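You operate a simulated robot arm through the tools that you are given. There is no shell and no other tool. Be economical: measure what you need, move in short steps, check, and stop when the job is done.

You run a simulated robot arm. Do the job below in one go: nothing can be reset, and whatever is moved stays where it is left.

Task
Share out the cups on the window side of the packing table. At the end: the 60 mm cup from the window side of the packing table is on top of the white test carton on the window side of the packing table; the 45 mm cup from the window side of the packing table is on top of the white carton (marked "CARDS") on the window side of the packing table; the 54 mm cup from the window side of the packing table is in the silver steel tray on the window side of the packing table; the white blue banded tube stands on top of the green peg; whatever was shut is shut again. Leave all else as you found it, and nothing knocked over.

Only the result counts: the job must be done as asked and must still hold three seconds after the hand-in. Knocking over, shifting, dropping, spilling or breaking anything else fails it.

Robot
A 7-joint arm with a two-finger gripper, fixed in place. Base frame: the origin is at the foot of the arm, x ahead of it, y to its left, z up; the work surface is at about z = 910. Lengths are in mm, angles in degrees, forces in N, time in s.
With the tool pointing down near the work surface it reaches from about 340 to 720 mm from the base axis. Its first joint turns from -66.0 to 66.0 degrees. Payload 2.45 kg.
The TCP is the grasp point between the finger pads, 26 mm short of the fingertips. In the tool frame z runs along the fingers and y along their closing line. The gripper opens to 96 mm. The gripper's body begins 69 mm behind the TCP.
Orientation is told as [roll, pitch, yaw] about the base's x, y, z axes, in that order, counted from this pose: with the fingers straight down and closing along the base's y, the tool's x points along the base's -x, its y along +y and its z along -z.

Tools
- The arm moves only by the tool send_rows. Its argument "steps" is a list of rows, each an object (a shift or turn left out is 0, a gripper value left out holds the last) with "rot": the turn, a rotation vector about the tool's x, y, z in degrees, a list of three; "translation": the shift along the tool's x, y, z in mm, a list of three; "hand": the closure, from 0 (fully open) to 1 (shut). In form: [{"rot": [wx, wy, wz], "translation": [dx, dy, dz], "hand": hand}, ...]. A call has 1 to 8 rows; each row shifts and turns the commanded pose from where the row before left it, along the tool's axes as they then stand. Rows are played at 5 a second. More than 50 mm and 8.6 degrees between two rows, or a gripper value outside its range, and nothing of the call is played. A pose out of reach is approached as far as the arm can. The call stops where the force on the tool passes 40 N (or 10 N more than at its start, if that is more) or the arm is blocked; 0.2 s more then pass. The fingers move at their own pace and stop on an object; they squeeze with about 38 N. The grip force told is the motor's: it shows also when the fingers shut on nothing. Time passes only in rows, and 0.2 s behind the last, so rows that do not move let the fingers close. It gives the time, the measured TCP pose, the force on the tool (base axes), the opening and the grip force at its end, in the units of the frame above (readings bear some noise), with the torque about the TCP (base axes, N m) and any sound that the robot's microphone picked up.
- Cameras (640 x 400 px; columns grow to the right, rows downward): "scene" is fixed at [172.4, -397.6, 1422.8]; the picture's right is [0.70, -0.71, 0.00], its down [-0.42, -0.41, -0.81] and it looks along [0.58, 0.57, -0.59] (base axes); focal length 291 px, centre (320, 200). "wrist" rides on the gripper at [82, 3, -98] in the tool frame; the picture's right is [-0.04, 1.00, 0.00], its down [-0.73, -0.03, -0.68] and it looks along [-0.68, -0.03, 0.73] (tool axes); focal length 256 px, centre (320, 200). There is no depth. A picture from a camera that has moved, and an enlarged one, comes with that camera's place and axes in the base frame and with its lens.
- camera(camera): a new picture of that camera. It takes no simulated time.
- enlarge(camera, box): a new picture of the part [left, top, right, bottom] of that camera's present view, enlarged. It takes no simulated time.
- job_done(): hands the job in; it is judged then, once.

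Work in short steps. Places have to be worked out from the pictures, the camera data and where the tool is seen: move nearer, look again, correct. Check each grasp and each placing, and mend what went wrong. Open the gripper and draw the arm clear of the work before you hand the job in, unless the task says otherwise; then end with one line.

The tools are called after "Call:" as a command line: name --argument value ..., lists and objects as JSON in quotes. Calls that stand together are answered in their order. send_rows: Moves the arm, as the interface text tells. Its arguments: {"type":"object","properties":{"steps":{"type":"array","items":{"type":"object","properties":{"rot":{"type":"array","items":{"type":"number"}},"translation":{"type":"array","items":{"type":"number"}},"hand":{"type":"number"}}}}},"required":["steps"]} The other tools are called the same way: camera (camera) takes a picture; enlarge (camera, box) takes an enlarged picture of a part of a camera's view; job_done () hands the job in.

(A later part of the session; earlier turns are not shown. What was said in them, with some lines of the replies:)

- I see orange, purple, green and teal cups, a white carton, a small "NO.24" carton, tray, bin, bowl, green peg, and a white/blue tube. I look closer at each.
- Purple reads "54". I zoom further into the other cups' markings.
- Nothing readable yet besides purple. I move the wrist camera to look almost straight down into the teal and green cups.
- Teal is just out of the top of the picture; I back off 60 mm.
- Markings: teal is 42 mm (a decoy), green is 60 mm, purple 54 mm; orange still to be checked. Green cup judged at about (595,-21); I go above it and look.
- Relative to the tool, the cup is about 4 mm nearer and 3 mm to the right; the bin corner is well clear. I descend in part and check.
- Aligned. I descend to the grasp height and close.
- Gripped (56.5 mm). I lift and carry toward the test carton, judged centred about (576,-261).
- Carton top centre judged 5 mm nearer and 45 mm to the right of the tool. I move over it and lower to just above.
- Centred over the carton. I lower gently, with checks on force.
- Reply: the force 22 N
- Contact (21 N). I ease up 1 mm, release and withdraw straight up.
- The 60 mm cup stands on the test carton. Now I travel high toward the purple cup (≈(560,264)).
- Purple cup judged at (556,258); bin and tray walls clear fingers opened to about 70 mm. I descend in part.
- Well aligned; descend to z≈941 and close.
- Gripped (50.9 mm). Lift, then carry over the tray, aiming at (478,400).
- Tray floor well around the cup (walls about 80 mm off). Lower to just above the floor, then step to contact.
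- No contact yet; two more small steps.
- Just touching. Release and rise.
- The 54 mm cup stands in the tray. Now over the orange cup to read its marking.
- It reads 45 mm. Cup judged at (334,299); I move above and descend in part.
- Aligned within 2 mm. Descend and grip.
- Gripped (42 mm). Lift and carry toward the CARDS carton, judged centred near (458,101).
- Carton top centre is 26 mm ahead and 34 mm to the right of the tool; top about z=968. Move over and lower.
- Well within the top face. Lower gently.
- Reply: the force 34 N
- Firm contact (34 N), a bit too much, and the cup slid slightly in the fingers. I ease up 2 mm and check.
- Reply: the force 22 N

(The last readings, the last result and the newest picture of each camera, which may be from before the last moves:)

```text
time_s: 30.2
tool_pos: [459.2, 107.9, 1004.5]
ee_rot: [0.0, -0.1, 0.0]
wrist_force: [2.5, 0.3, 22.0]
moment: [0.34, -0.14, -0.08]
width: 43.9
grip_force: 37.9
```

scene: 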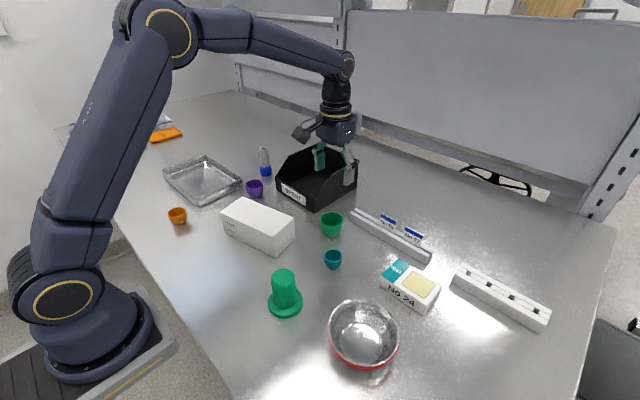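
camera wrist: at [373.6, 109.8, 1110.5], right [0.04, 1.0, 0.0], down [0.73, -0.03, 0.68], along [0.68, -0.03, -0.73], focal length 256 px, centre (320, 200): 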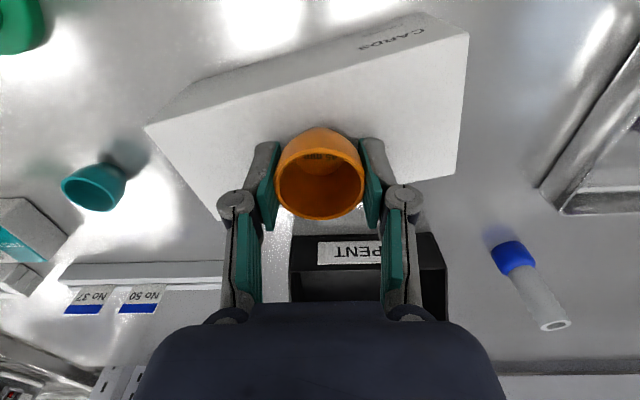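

Call:
send_rows --steps '[{"translation": [0, 0, -1.5]}, {}]'

Call:
camera --camera "wrist"

```text
time_s: 30.8
tool_pos: [459.7, 107.2, 1005.4]
ee_rot: [0.0, 0.1, 0.0]
wrist_force: [0.8, 1.5, 11.9]
moment: [-0.09, -0.1, -0.01]
width: 41.6
grip_force: 38.0
```

```text
taken
camera wrist: at [378.3, 111.1, 1104.0], right [0.04, 1.0, 0.0], down [0.73, -0.03, 0.68], along [0.68, -0.03, -0.74], focal length 256 px, centre (320, 200)
```

wrist: 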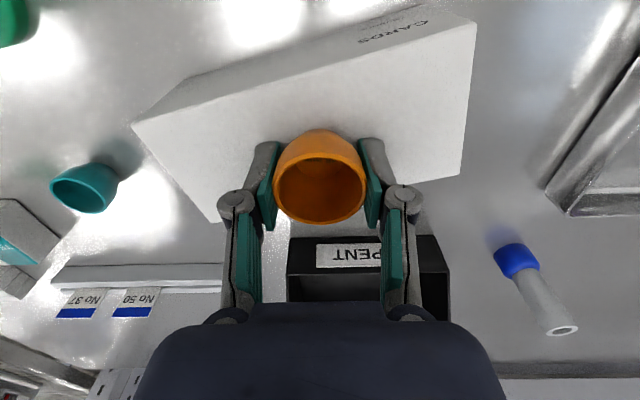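

Force is falling; one more mm up, then release and rise.

Call:
send_rows --steps '[{"translation": [0, 0, -1]}, {"hand": 0.3}, {}, {}, {"translation": [0, 0, -30]}, {"translation": [0, 0, -40]}, {"translation": [0, 0, -40]}]'

Call:
camera --camera "wrist"

Call:
enlarge --camera "scene" --box '[180, 130, 340, 270]'

```text
time_s: 32.4
tool_pos: [457.7, 105.1, 1116.8]
ee_rot: [0.0, 0.1, 0.0]
wrist_force: [-0.3, 0.0, -0.2]
moment: [-0.03, 0.03, 0.02]
width: 67.2
grip_force: 0.1
```

```text
taken
camera wrist: at [377.3, 109.1, 1215.2], right [0.04, 1.0, 0.0], down [0.73, -0.03, 0.68], along [0.68, -0.03, -0.73], focal length 256 px, centre (320, 200)
```

wrist: 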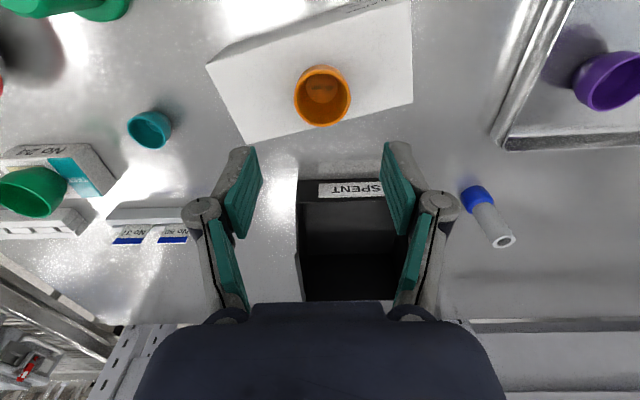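

```text
2.86 times, centred on (260, 200) of scene
camera zoom: at [172.4, -397.6, 1422.8], right [0.7, -0.71, 0.0], down [-0.42, -0.41, -0.81], along [0.58, 0.57, -0.59], focal length 831 px, centre (491, 200)
```

zoom: 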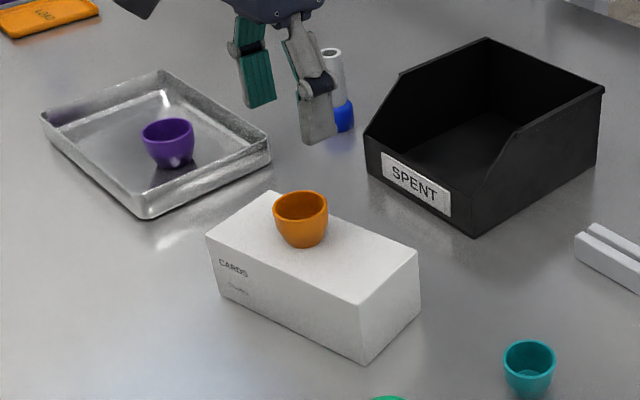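

The 45 mm cup stands on the CARDS carton. Now the tube, judged at (648,334), about 100 mm tall, near the reach limit; I approach above and short of it and look.

Call:
send_rows --steps '[{"translation": [-27, 38, 0], "hand": 0.3}, {"translation": [-27, 38, 0]}, {"translation": [-27, 38, 0]}, {"translation": [-27, 38, 0]}, {"translation": [-27, 38, 0]}, {"translation": [-27, 36, 0]}, {}]'

Call:
camera --camera "wrist"

Call:
enlarge --camera "scene" --box '[180, 90, 340, 210]'

```text
time_s: 34.0
tool_pos: [604.9, 320.3, 1110.9]
ee_rot: [-0.1, 0.0, 0.0]
wrist_force: [0.0, 0.2, 0.4]
moment: [0.04, -0.02, 0.01]
width: 67.0
grip_force: 0.0
out of reach, approached as far as the arm can: row 6
```

```text
taken
camera wrist: at [524.0, 323.9, 1210.3], right [0.04, 1.0, 0.0], down [0.73, -0.03, 0.68], along [0.68, -0.03, -0.73], focal length 256 px, centre (320, 200)
```

wrist: 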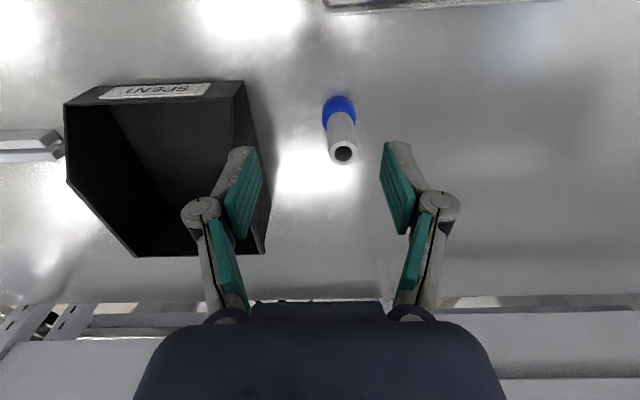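

```text
3.33 times, centred on (260, 150) of scene
camera zoom: at [172.4, -397.6, 1422.8], right [0.7, -0.71, 0.0], down [-0.42, -0.41, -0.81], along [0.58, 0.57, -0.59], focal length 970 px, centre (520, 367)
```

zoom: 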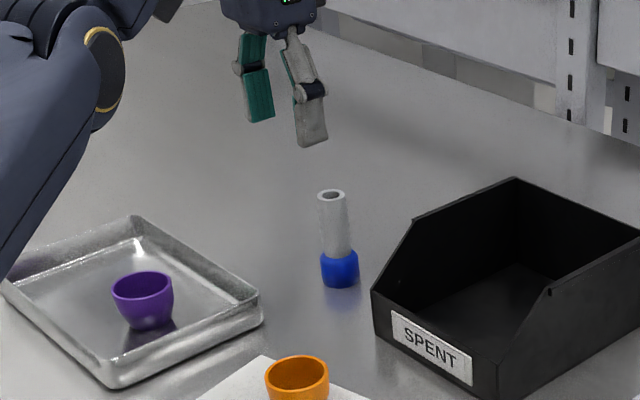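

The straight-down pose runs out of reach here. I tilt the fingers outward 15° about y (pads remain parallel to the tube axis), which gains reach.

Call:
send_rows --steps '[{"rot": [0, -7.5, 0]}, {"rot": [0, -7.5, 0]}, {}]'

Call:
camera --camera "wrist"

```text
time_s: 34.8
tool_pos: [606.2, 320.7, 1111.8]
ee_rot: [0.0, -15.1, 0.0]
wrist_force: [0.0, 0.0, 0.5]
moment: [0.0, -0.03, 0.0]
width: 67.2
grip_force: 0.0
```

```text
taken
camera wrist: at [501.7, 324.8, 1185.1], right [0.04, 1.0, 0.01], down [0.53, -0.03, 0.85], along [0.85, -0.03, -0.53], focal length 256 px, centre (320, 200)
```

wrist: 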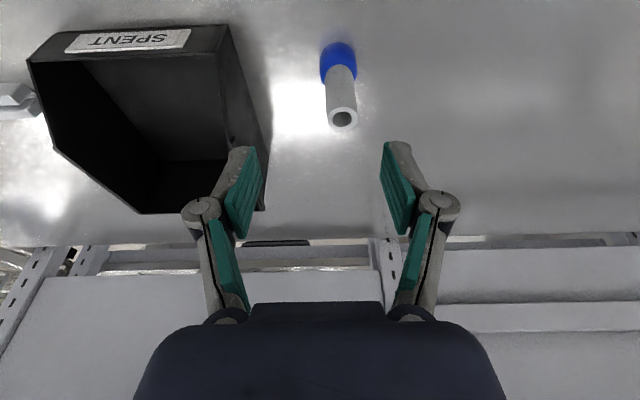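

Tube judged at (650,340). With the tilt kept, I line up in y and descend in front of it to z≈977, then look.

Call:
send_rows --steps '[{"translation": [0, 19, 0]}, {"translation": [11.7, 0, 43.5]}, {"translation": [11.7, 0, 43.5]}, {"translation": [11.7, 0, 43.5]}, {}]'

Call:
camera --camera "wrist"

Call:
enlarge --camera "scene" --box '[180, 90, 340, 210]'

```text
time_s: 36.0
tool_pos: [605.2, 340.8, 974.6]
ee_rot: [0.0, -15.0, 0.0]
wrist_force: [-0.4, -0.1, -0.3]
moment: [0.03, 0.01, 0.01]
width: 67.1
grip_force: 0.1
```

```text
taken
camera wrist: at [501.7, 344.0, 1049.0], right [0.04, 1.0, 0.01], down [0.53, -0.03, 0.85], along [0.85, -0.03, -0.53], focal length 256 px, centre (320, 200)
```

wrist: 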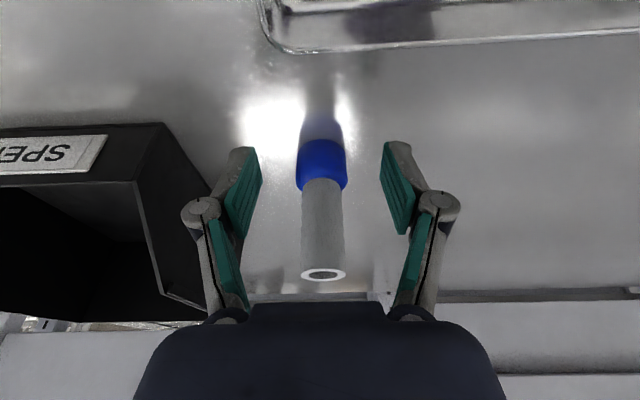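

```text
3.33 times, centred on (260, 150) of scene
camera zoom: at [172.4, -397.6, 1422.8], right [0.7, -0.71, 0.0], down [-0.42, -0.41, -0.81], along [0.58, 0.57, -0.59], focal length 970 px, centre (520, 367)
```

zoom: 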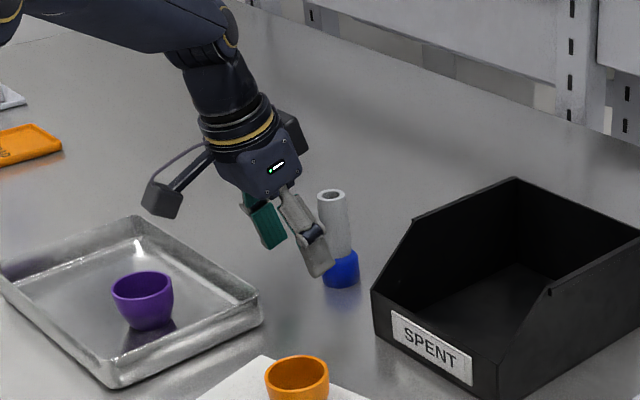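

Centred in y; the tube is 45 mm ahead. Advance horizontally and grip.

Call:
send_rows --steps '[{"translation": [-21.7, 0, 5.8]}, {"translation": [-21.7, 0, 5.8]}, {}]'

Call:
camera --camera "wrist"

Call:
enlarge --camera "scene" --box '[220, 110, 310, 190]'

```text
time_s: 36.8
tool_pos: [648.9, 339.2, 974.5]
ee_rot: [0.0, -15.0, -0.1]
wrist_force: [0.4, 0.7, -0.5]
moment: [0.02, 0.01, 0.01]
width: 67.4
grip_force: 0.0
```

```text
taken
camera wrist: at [546.1, 343.5, 1047.8], right [0.04, 1.0, 0.01], down [0.53, -0.03, 0.85], along [0.85, -0.03, -0.53], focal length 256 px, centre (320, 200)
```

wrist: 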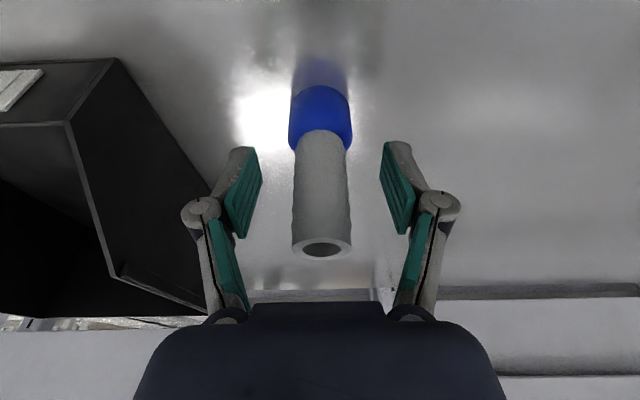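

```text
5.00 times, centred on (265, 150) of scene
camera zoom: at [172.4, -397.6, 1422.8], right [0.7, -0.71, 0.0], down [-0.42, -0.41, -0.81], along [0.58, 0.57, -0.59], focal length 1455 px, centre (595, 450)
```

zoom: 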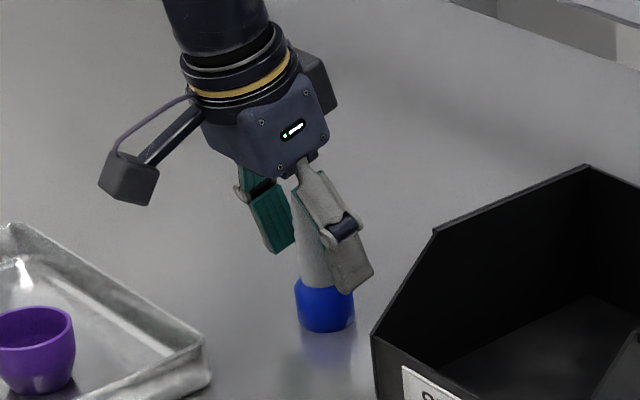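

Tube sits between the pads. Close.

Call:
send_rows --steps '[{"hand": 1}, {}, {}, {}, {}, {}]'

Call:
camera --camera "wrist"

```text
time_s: 38.2
tool_pos: [650.1, 341.2, 972.9]
ee_rot: [0.0, -15.0, 0.0]
wrist_force: [-0.3, -0.1, 0.4]
moment: [-0.02, 0.0, -0.01]
width: 27.5
grip_force: 37.8
```

```text
taken
camera wrist: at [545.9, 343.6, 1047.9], right [0.04, 1.0, 0.01], down [0.53, -0.03, 0.85], along [0.85, -0.03, -0.53], focal length 256 px, centre (320, 200)
```

wrist: 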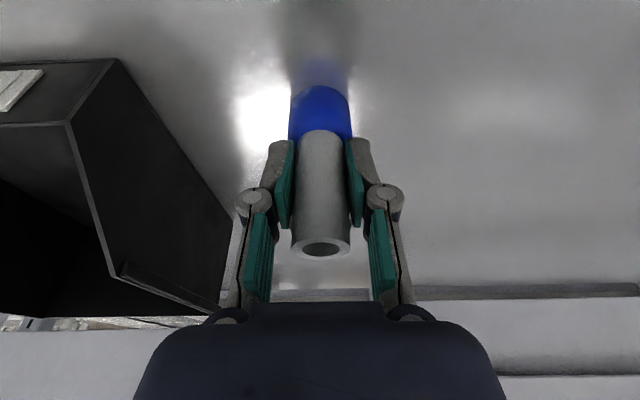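

Gripped (27.5 mm). Lift while drawing back.

Call:
send_rows --steps '[{"translation": [-5.2, 0, -19.3]}, {"translation": [8.9, 0, -43.8]}, {"translation": [19.1, 0, -44.5]}, {"translation": [19.1, 0, -44.5]}, {}]'

Call:
camera --camera "scene"

```text
time_s: 39.4
tool_pos: [570.8, 338.3, 1112.4]
ee_rot: [0.0, -15.0, 0.0]
wrist_force: [0.8, 1.4, -0.1]
moment: [-0.03, 0.01, 0.0]
width: 27.5
grip_force: 38.1
```

```text
taken
```

scene: 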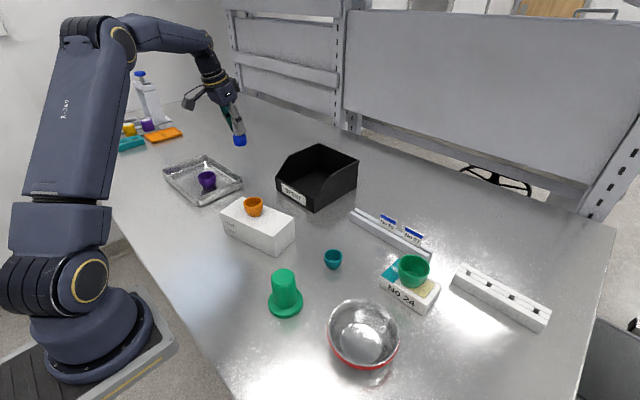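

Carry toward the peg at constant height, stopping short of it to look.

Call:
send_rows --steps '[{"translation": [14, -44.5, -3.76]}, {"translation": [14, -44.5, -3.76]}, {"translation": [14, -44.5, -3.76]}, {"translation": [14, -44.5, -3.76]}, {"translation": [14, -44.5, -3.76]}, {"translation": [14, -44.5, -3.76]}, {"translation": [14, -44.5, -3.76]}, {}]'

Call:
send_rows --steps '[{"translation": [14, -44.5, -3.76]}, {"translation": [14, -44.5, -3.76]}, {"translation": [14, -10, -3.76]}, {}]'

Call:
camera --camera "wrist"

Call:
camera --camera "scene"

```text
time_s: 41.2
tool_pos: [470.1, 29.5, 1110.9]
ee_rot: [0.1, -15.0, 0.0]
wrist_force: [0.0, -0.4, -0.3]
moment: [0.02, 0.0, -0.02]
width: 27.2
grip_force: 37.5
```

```text
time_s: 42.2
tool_pos: [427.9, -69.6, 1112.6]
ee_rot: [-0.1, -15.0, 0.0]
wrist_force: [0.2, -0.7, -0.3]
moment: [0.02, -0.02, 0.02]
width: 27.2
grip_force: 37.7
```

```text
taken
camera wrist: at [323.8, -67.2, 1187.2], right [0.04, 1.0, 0.01], down [0.53, -0.03, 0.85], along [0.85, -0.03, -0.53], focal length 256 px, centre (320, 200)
```

wrist: 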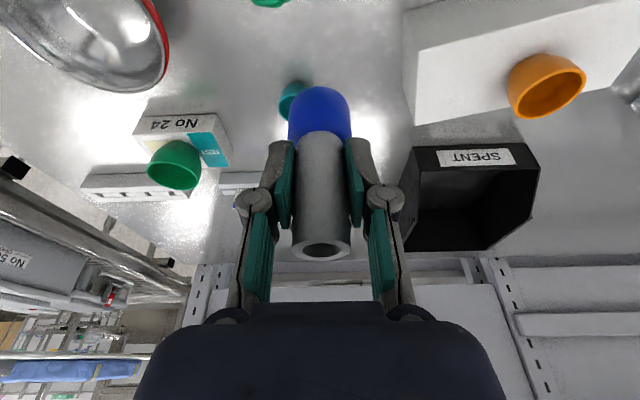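

```text
taken
```

scene: 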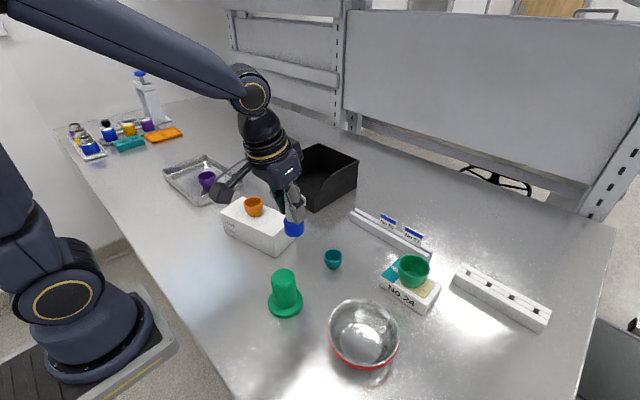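

Peg judged at (374,-104) with its top near z=1000. I move above it and check both cameras.

Call:
send_rows --steps '[{"translation": [24.6, -17, -6.6]}, {"translation": [24.6, -17, -6.6]}, {}]'

Call:
camera --camera "wrist"

Call:
enlarge --camera "scene" --box '[220, 180, 360, 330]'

```text
time_s: 43.0
tool_pos: [375.4, -105.5, 1113.5]
ee_rot: [0.0, -15.0, 0.1]
wrist_force: [0.6, -0.1, -0.2]
moment: [-0.01, -0.01, 0.01]
width: 27.5
grip_force: 38.4
```

```text
taken
camera wrist: at [271.6, -101.8, 1187.2], right [0.04, 1.0, 0.01], down [0.53, -0.03, 0.85], along [0.85, -0.03, -0.53], focal length 256 px, centre (320, 200)
```

wrist: 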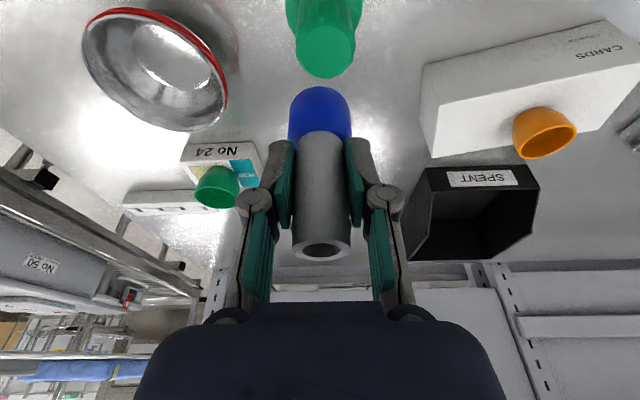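

```text
2.67 times, centred on (290, 255) of scene
camera zoom: at [172.4, -397.6, 1422.8], right [0.7, -0.71, 0.0], down [-0.42, -0.41, -0.81], along [0.58, 0.57, -0.59], focal length 776 px, centre (400, 53)
```

zoom: 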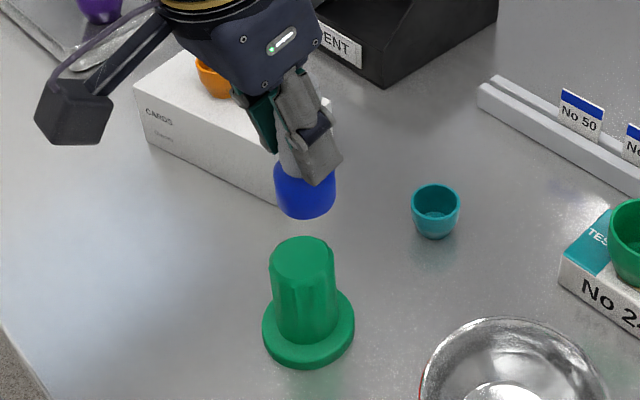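

Relative to the tube, the peg sits about 5 mm left and 2 mm nearer. I correct and lower to about 10 mm above.

Call:
send_rows --steps '[{"translation": [1.9, 5, -0.5]}, {"translation": [4.7, 0, 17.4]}, {"translation": [4.7, 0, 17.4]}, {}]'

Call:
camera --camera "wrist"

Call:
enlarge --camera "scene" --box '[250, 230, 330, 330]'

```text
time_s: 44.0
tool_pos: [372.9, -99.9, 1076.7]
ee_rot: [0.0, -14.9, 0.0]
wrist_force: [0.2, 0.4, 0.3]
moment: [0.02, 0.01, 0.02]
width: 27.5
grip_force: 37.5
```

```text
taken
camera wrist: at [269.2, -96.3, 1151.3], right [0.04, 1.0, 0.01], down [0.53, -0.03, 0.85], along [0.85, -0.03, -0.53], focal length 256 px, centre (320, 200)
```

wrist: 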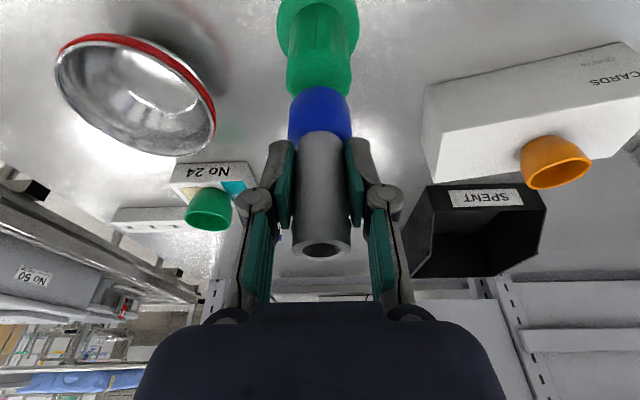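

```text
4.00 times, centred on (290, 280) of scene
camera zoom: at [172.4, -397.6, 1422.8], right [0.7, -0.71, 0.0], down [-0.42, -0.41, -0.81], along [0.58, 0.57, -0.59], focal length 1164 px, centre (440, -120)
```

zoom: 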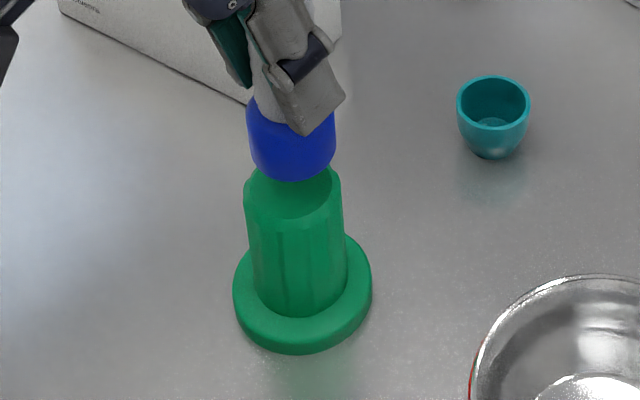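

Call:
enlarge --camera "wrist" --box '[260, 0, 380, 140]'

```text
2.86 times, centred on (320, 70) of wrist
camera zoom: at [269.2, -96.3, 1151.3], right [0.04, 1.0, 0.01], down [0.53, -0.03, 0.85], along [0.85, -0.03, -0.53], focal length 731 px, centre (320, 571)
```

zoom: 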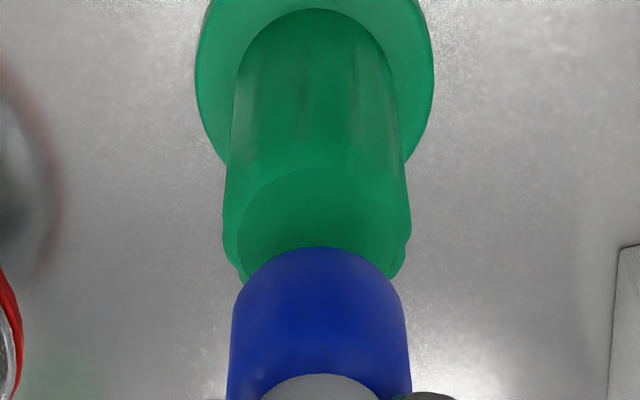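

Both views fit best with the peg top near z≈990 and the tube about 3 mm too far. I correct, lower 14 mm, and look again.

Call:
send_rows --steps '[{"translation": [2.9, 0, -0.8]}, {"translation": [3.6, 0, 13.5]}, {}]'

Call:
enlarge --camera "wrist" --box '[260, 0, 380, 140]'

Call:
enlarge --camera "scene" --box '[250, 230, 330, 330]'

```text
time_s: 44.8
tool_pos: [368.9, -98.9, 1062.3]
ee_rot: [0.0, -15.0, 0.0]
wrist_force: [-0.8, -0.5, -0.4]
moment: [0.01, -0.01, -0.02]
width: 27.4
grip_force: 37.9
```

```text
2.86 times, centred on (320, 70) of wrist
camera zoom: at [265.4, -95.9, 1136.1], right [0.04, 1.0, 0.01], down [0.53, -0.03, 0.85], along [0.85, -0.03, -0.53], focal length 731 px, centre (320, 571)
```

zoom: 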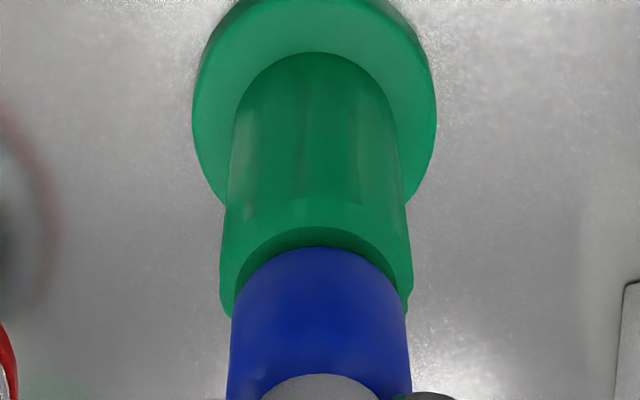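

```text
4.00 times, centred on (290, 280) of scene
camera zoom: at [172.4, -397.6, 1422.8], right [0.7, -0.71, 0.0], down [-0.42, -0.41, -0.81], along [0.58, 0.57, -0.59], focal length 1164 px, centre (440, -120)
```

zoom: 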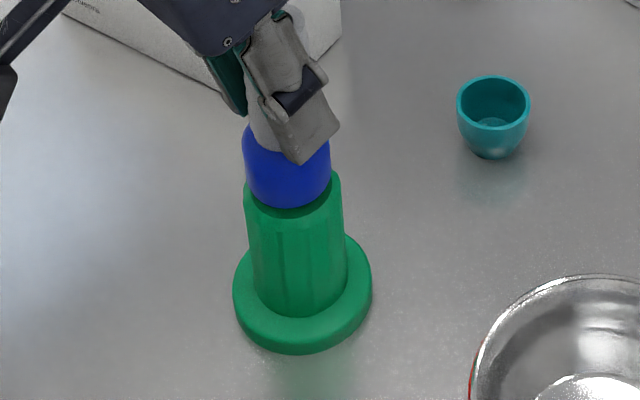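

Nearly touching and aligned; small 1 mm correction, then lower in small steps watching force.

Call:
send_rows --steps '[{"translation": [-1, -1.5, 0.3]}, {"translation": [0.8, 0, 2.9]}, {}]'

Call:
send_rows --steps '[{"translation": [0.26, 0, 0.97]}, {}]'

Call:
enlarge --camera "scene" --box '[250, 230, 330, 330]'

Call:
enlarge --camera "wrist" --box '[260, 0, 380, 140]'

```text
time_s: 45.6
tool_pos: [370.5, -100.7, 1058.3]
ee_rot: [-0.1, -15.0, 0.1]
wrist_force: [-0.6, -0.2, 0.0]
moment: [0.03, 0.01, 0.01]
width: 27.3
grip_force: 37.8
```

```text
time_s: 46.2
tool_pos: [370.6, -100.7, 1058.8]
ee_rot: [0.0, -15.0, 0.0]
wrist_force: [-0.3, -0.2, -1.0]
moment: [-0.03, -0.02, 0.02]
width: 27.6
grip_force: 38.0
```

```text
4.00 times, centred on (290, 280) of scene
camera zoom: at [172.4, -397.6, 1422.8], right [0.7, -0.71, 0.0], down [-0.42, -0.41, -0.81], along [0.58, 0.57, -0.59], focal length 1164 px, centre (440, -120)
```

zoom: 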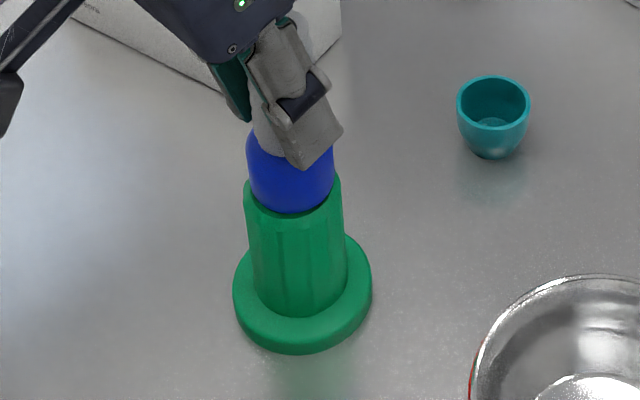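

```text
2.86 times, centred on (320, 70) of wrist
camera zoom: at [266.5, -96.6, 1132.3], right [0.04, 1.0, 0.01], down [0.53, -0.03, 0.85], along [0.85, -0.03, -0.53], focal length 731 px, centre (320, 571)
```

zoom: 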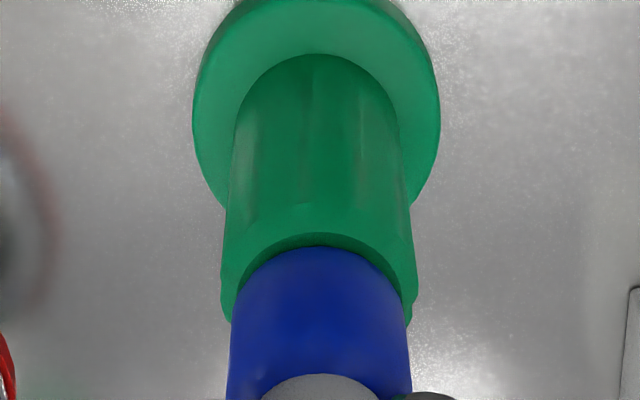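

Centred in both views, a millimetre or two remaining. Continue in 1 mm steps.

Call:
send_rows --steps '[{"translation": [0.26, 0, 0.97]}, {}]'

Call:
send_rows --steps '[{"translation": [0.26, 0, 0.97]}, {}]'

```text
time_s: 46.8
tool_pos: [371.1, -100.4, 1057.2]
ee_rot: [0.1, -15.0, 0.0]
wrist_force: [0.7, -0.2, -0.6]
moment: [0.0, -0.02, 0.01]
width: 27.4
grip_force: 37.6
```

```text
time_s: 47.4
tool_pos: [370.3, -100.3, 1055.1]
ee_rot: [0.0, -14.9, 0.0]
wrist_force: [0.6, 0.2, -1.0]
moment: [0.0, 0.0, -0.01]
width: 27.2
grip_force: 37.9
```

Call:
enlarge --camera "scene" --box '[265, 240, 315, 300]'

Call:
enlarge --camera "wrist" --box '[280, 60, 360, 120]'

```text
6.67 times, centred on (290, 270) of scene
camera zoom: at [172.4, -397.6, 1422.8], right [0.7, -0.71, 0.0], down [-0.42, -0.41, -0.81], along [0.58, 0.57, -0.59], focal length 1940 px, centre (520, -267)
```

zoom: 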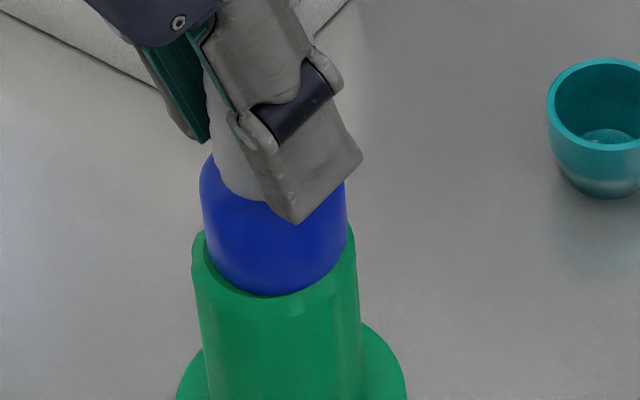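

```text
6.67 times, centred on (320, 90) of wrist
camera zoom: at [266.8, -97.5, 1130.5], right [0.04, 1.0, 0.01], down [0.53, -0.03, 0.85], along [0.85, -0.03, -0.53], focal length 1707 px, centre (320, 933)
```

zoom: 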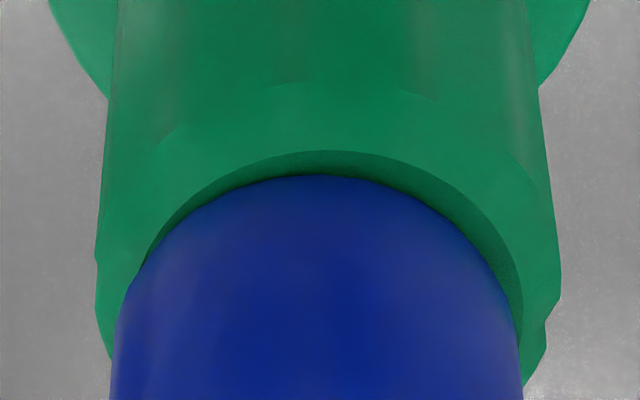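

Still no force; continue.

Call:
send_rows --steps '[{"translation": [0.26, 0, 0.97]}, {}]'

Call:
send_rows --steps '[{"translation": [0.26, 0, 0.97]}, {}]'

```text
time_s: 48.0
tool_pos: [369.6, -101.5, 1055.5]
ee_rot: [-0.1, -15.1, 0.0]
wrist_force: [-1.0, 0.7, 4.8]
moment: [0.11, 0.03, -0.01]
width: 27.4
grip_force: 38.1
```

```text
time_s: 48.6
tool_pos: [370.6, -101.6, 1055.3]
ee_rot: [0.0, -15.3, -0.1]
wrist_force: [-8.2, 0.6, 38.9]
moment: [0.14, 0.57, -0.02]
width: 27.3
grip_force: 38.4
```

Contact made. Back off 1 mm and check centring.

Call:
send_rows --steps '[{"translation": [-0.25, 0, -0.9]}, {}]'

Call:
enlarge --camera "scene" --box '[265, 240, 315, 300]'

Call:
enlarge --camera "wrist" --box '[280, 60, 360, 120]'

```text
time_s: 49.2
tool_pos: [370.9, -101.4, 1055.3]
ee_rot: [-0.1, -15.0, 0.0]
wrist_force: [4.0, -3.8, 14.1]
moment: [-0.21, -0.55, -0.08]
width: 27.4
grip_force: 38.1
```

```text
6.67 times, centred on (290, 270) of scene
camera zoom: at [172.3, -397.7, 1422.8], right [0.7, -0.71, 0.0], down [-0.42, -0.41, -0.81], along [0.58, 0.57, -0.59], focal length 1940 px, centre (520, -267)
```

zoom: 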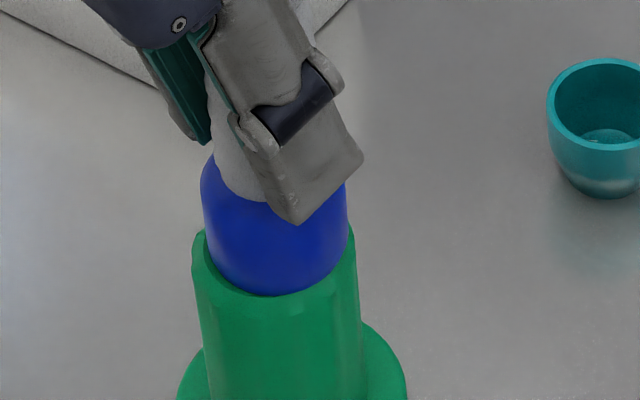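

```text
6.67 times, centred on (320, 90) of wrist
camera zoom: at [267.0, -97.2, 1129.3], right [0.04, 1.0, 0.01], down [0.53, -0.03, 0.85], along [0.85, -0.03, -0.53], focal length 1707 px, centre (320, 933)
```

zoom: 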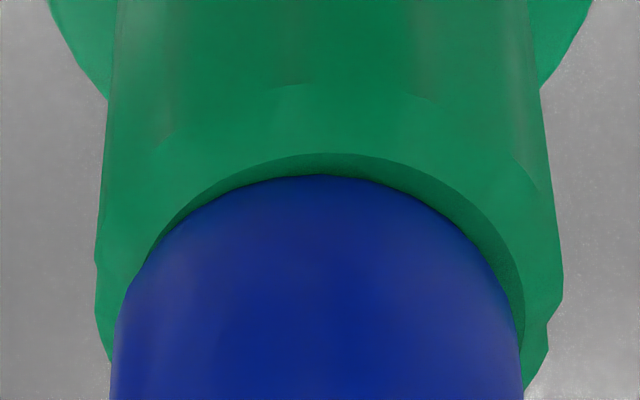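

Seated and centred. Ease slightly, open, and withdraw along the tool axis.

Call:
send_rows --steps '[{"translation": [-0.1, 0, -0.4]}, {}, {"hand": 0.3}, {}, {}, {}]'

Call:
enlarge --camera "scene" --box '[240, 190, 330, 320]'

Call:
camera --camera "wrist"

```text
time_s: 50.6
tool_pos: [369.7, -99.4, 1054.4]
ee_rot: [0.0, -15.0, 0.0]
wrist_force: [0.4, 0.4, -0.1]
moment: [0.02, -0.01, 0.0]
width: 67.1
grip_force: 0.0
```

```text
3.08 times, centred on (285, 255) of scene
camera zoom: at [172.4, -397.6, 1422.8], right [0.7, -0.71, 0.0], down [-0.42, -0.41, -0.81], along [0.58, 0.57, -0.59], focal length 895 px, centre (428, 31)
```

zoom: 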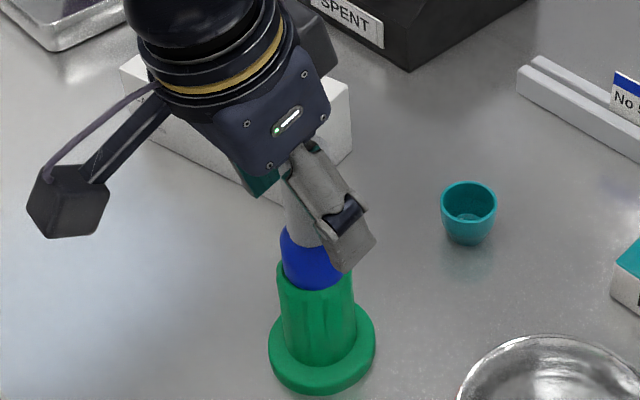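

```text
taken
camera wrist: at [266.8, -97.0, 1129.4], right [0.04, 1.0, 0.01], down [0.53, -0.03, 0.85], along [0.85, -0.03, -0.53], focal length 256 px, centre (320, 200)
```

wrist: 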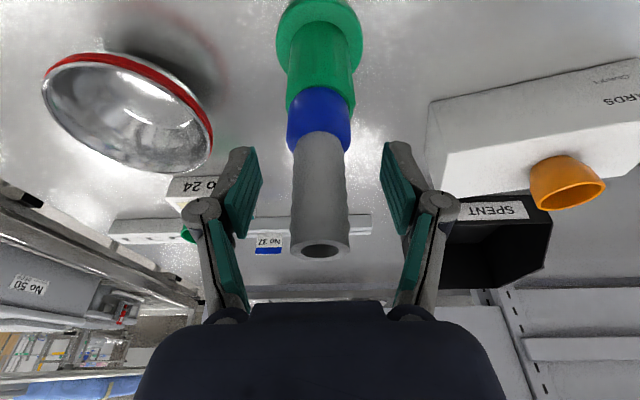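

The tube stands free. Withdraw straight up.

Call:
send_rows --steps '[{"translation": [-6, 0, -22]}, {"translation": [-11, 0, -41]}, {"translation": [-11, 0, -41]}, {"translation": [-5, 45, -18]}, {"translation": [0, 45, 0]}, {"rot": [0, 7.5, 0]}, {"rot": [0, 7.5, 0]}, {}]'

Call:
camera --camera "scene"

Call:
enlarge --camera "scene" --box '[220, 180, 460, 350]'

Call:
camera --camera "wrist"

```text
time_s: 52.4
tool_pos: [371.2, -11.8, 1181.5]
ee_rot: [0.0, 0.1, 0.0]
wrist_force: [-0.1, -0.7, 0.1]
moment: [0.01, 0.0, 0.01]
width: 67.4
grip_force: 0.0
```

```text
taken
```

scene: 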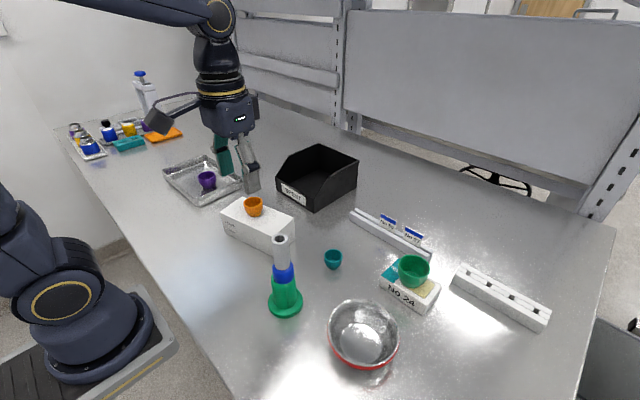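

```text
2.35 times, centred on (340, 265) of scene
camera zoom: at [172.4, -397.6, 1422.8], right [0.7, -0.71, 0.0], down [-0.42, -0.41, -0.81], along [0.58, 0.57, -0.59], focal length 685 px, centre (273, 47)
```

zoom: 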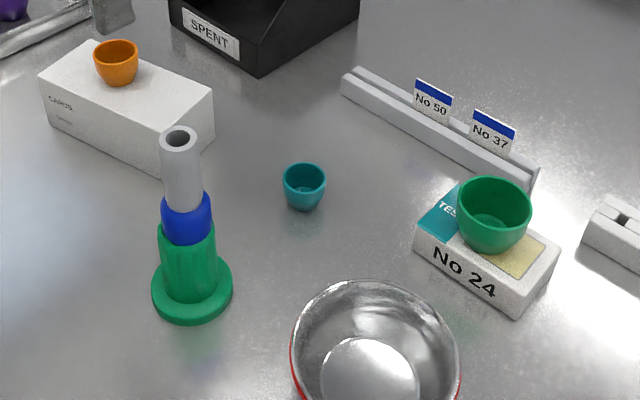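

```text
taken
camera wrist: at [290.2, -7.6, 1279.9], right [0.04, 1.0, 0.0], down [0.73, -0.03, 0.68], along [0.68, -0.03, -0.74], focal length 256 px, centre (320, 200)
```

wrist: 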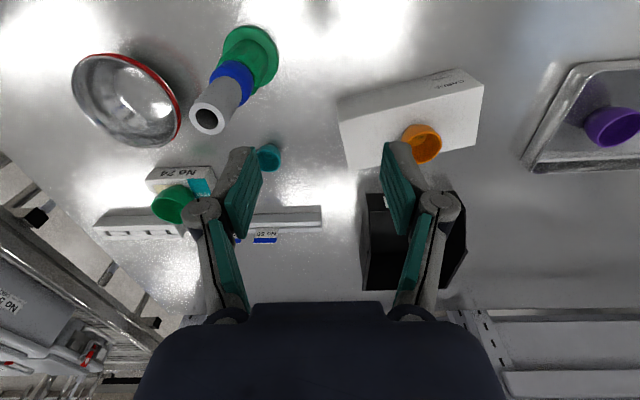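

All three cups and the tube are in their places, everything else is where it was, and nothing was shut that I opened. I open the gripper fully and hand in.

Call:
send_rows --steps '[{"translation": [0, 0, -30], "hand": 0}, {}, {}, {}]'

Call:
job_done

```text
time_s: 53.4
tool_pos: [370.9, -11.3, 1212.7]
ee_rot: [0.0, 0.0, 0.0]
wrist_force: [-0.2, -0.9, 0.5]
moment: [0.01, -0.01, -0.04]
width: 95.9
grip_force: 0.0
```

```text
The job is handed in.
```

The job is handed in: the 60 mm cup is on the test carton, the 45 mm cup on the CARDS carton, the 54 mm cup in the steel tray, and the tube stands on the green peg; nothing else appears moved in the last pictures, and I opened nothing that needed shutting.
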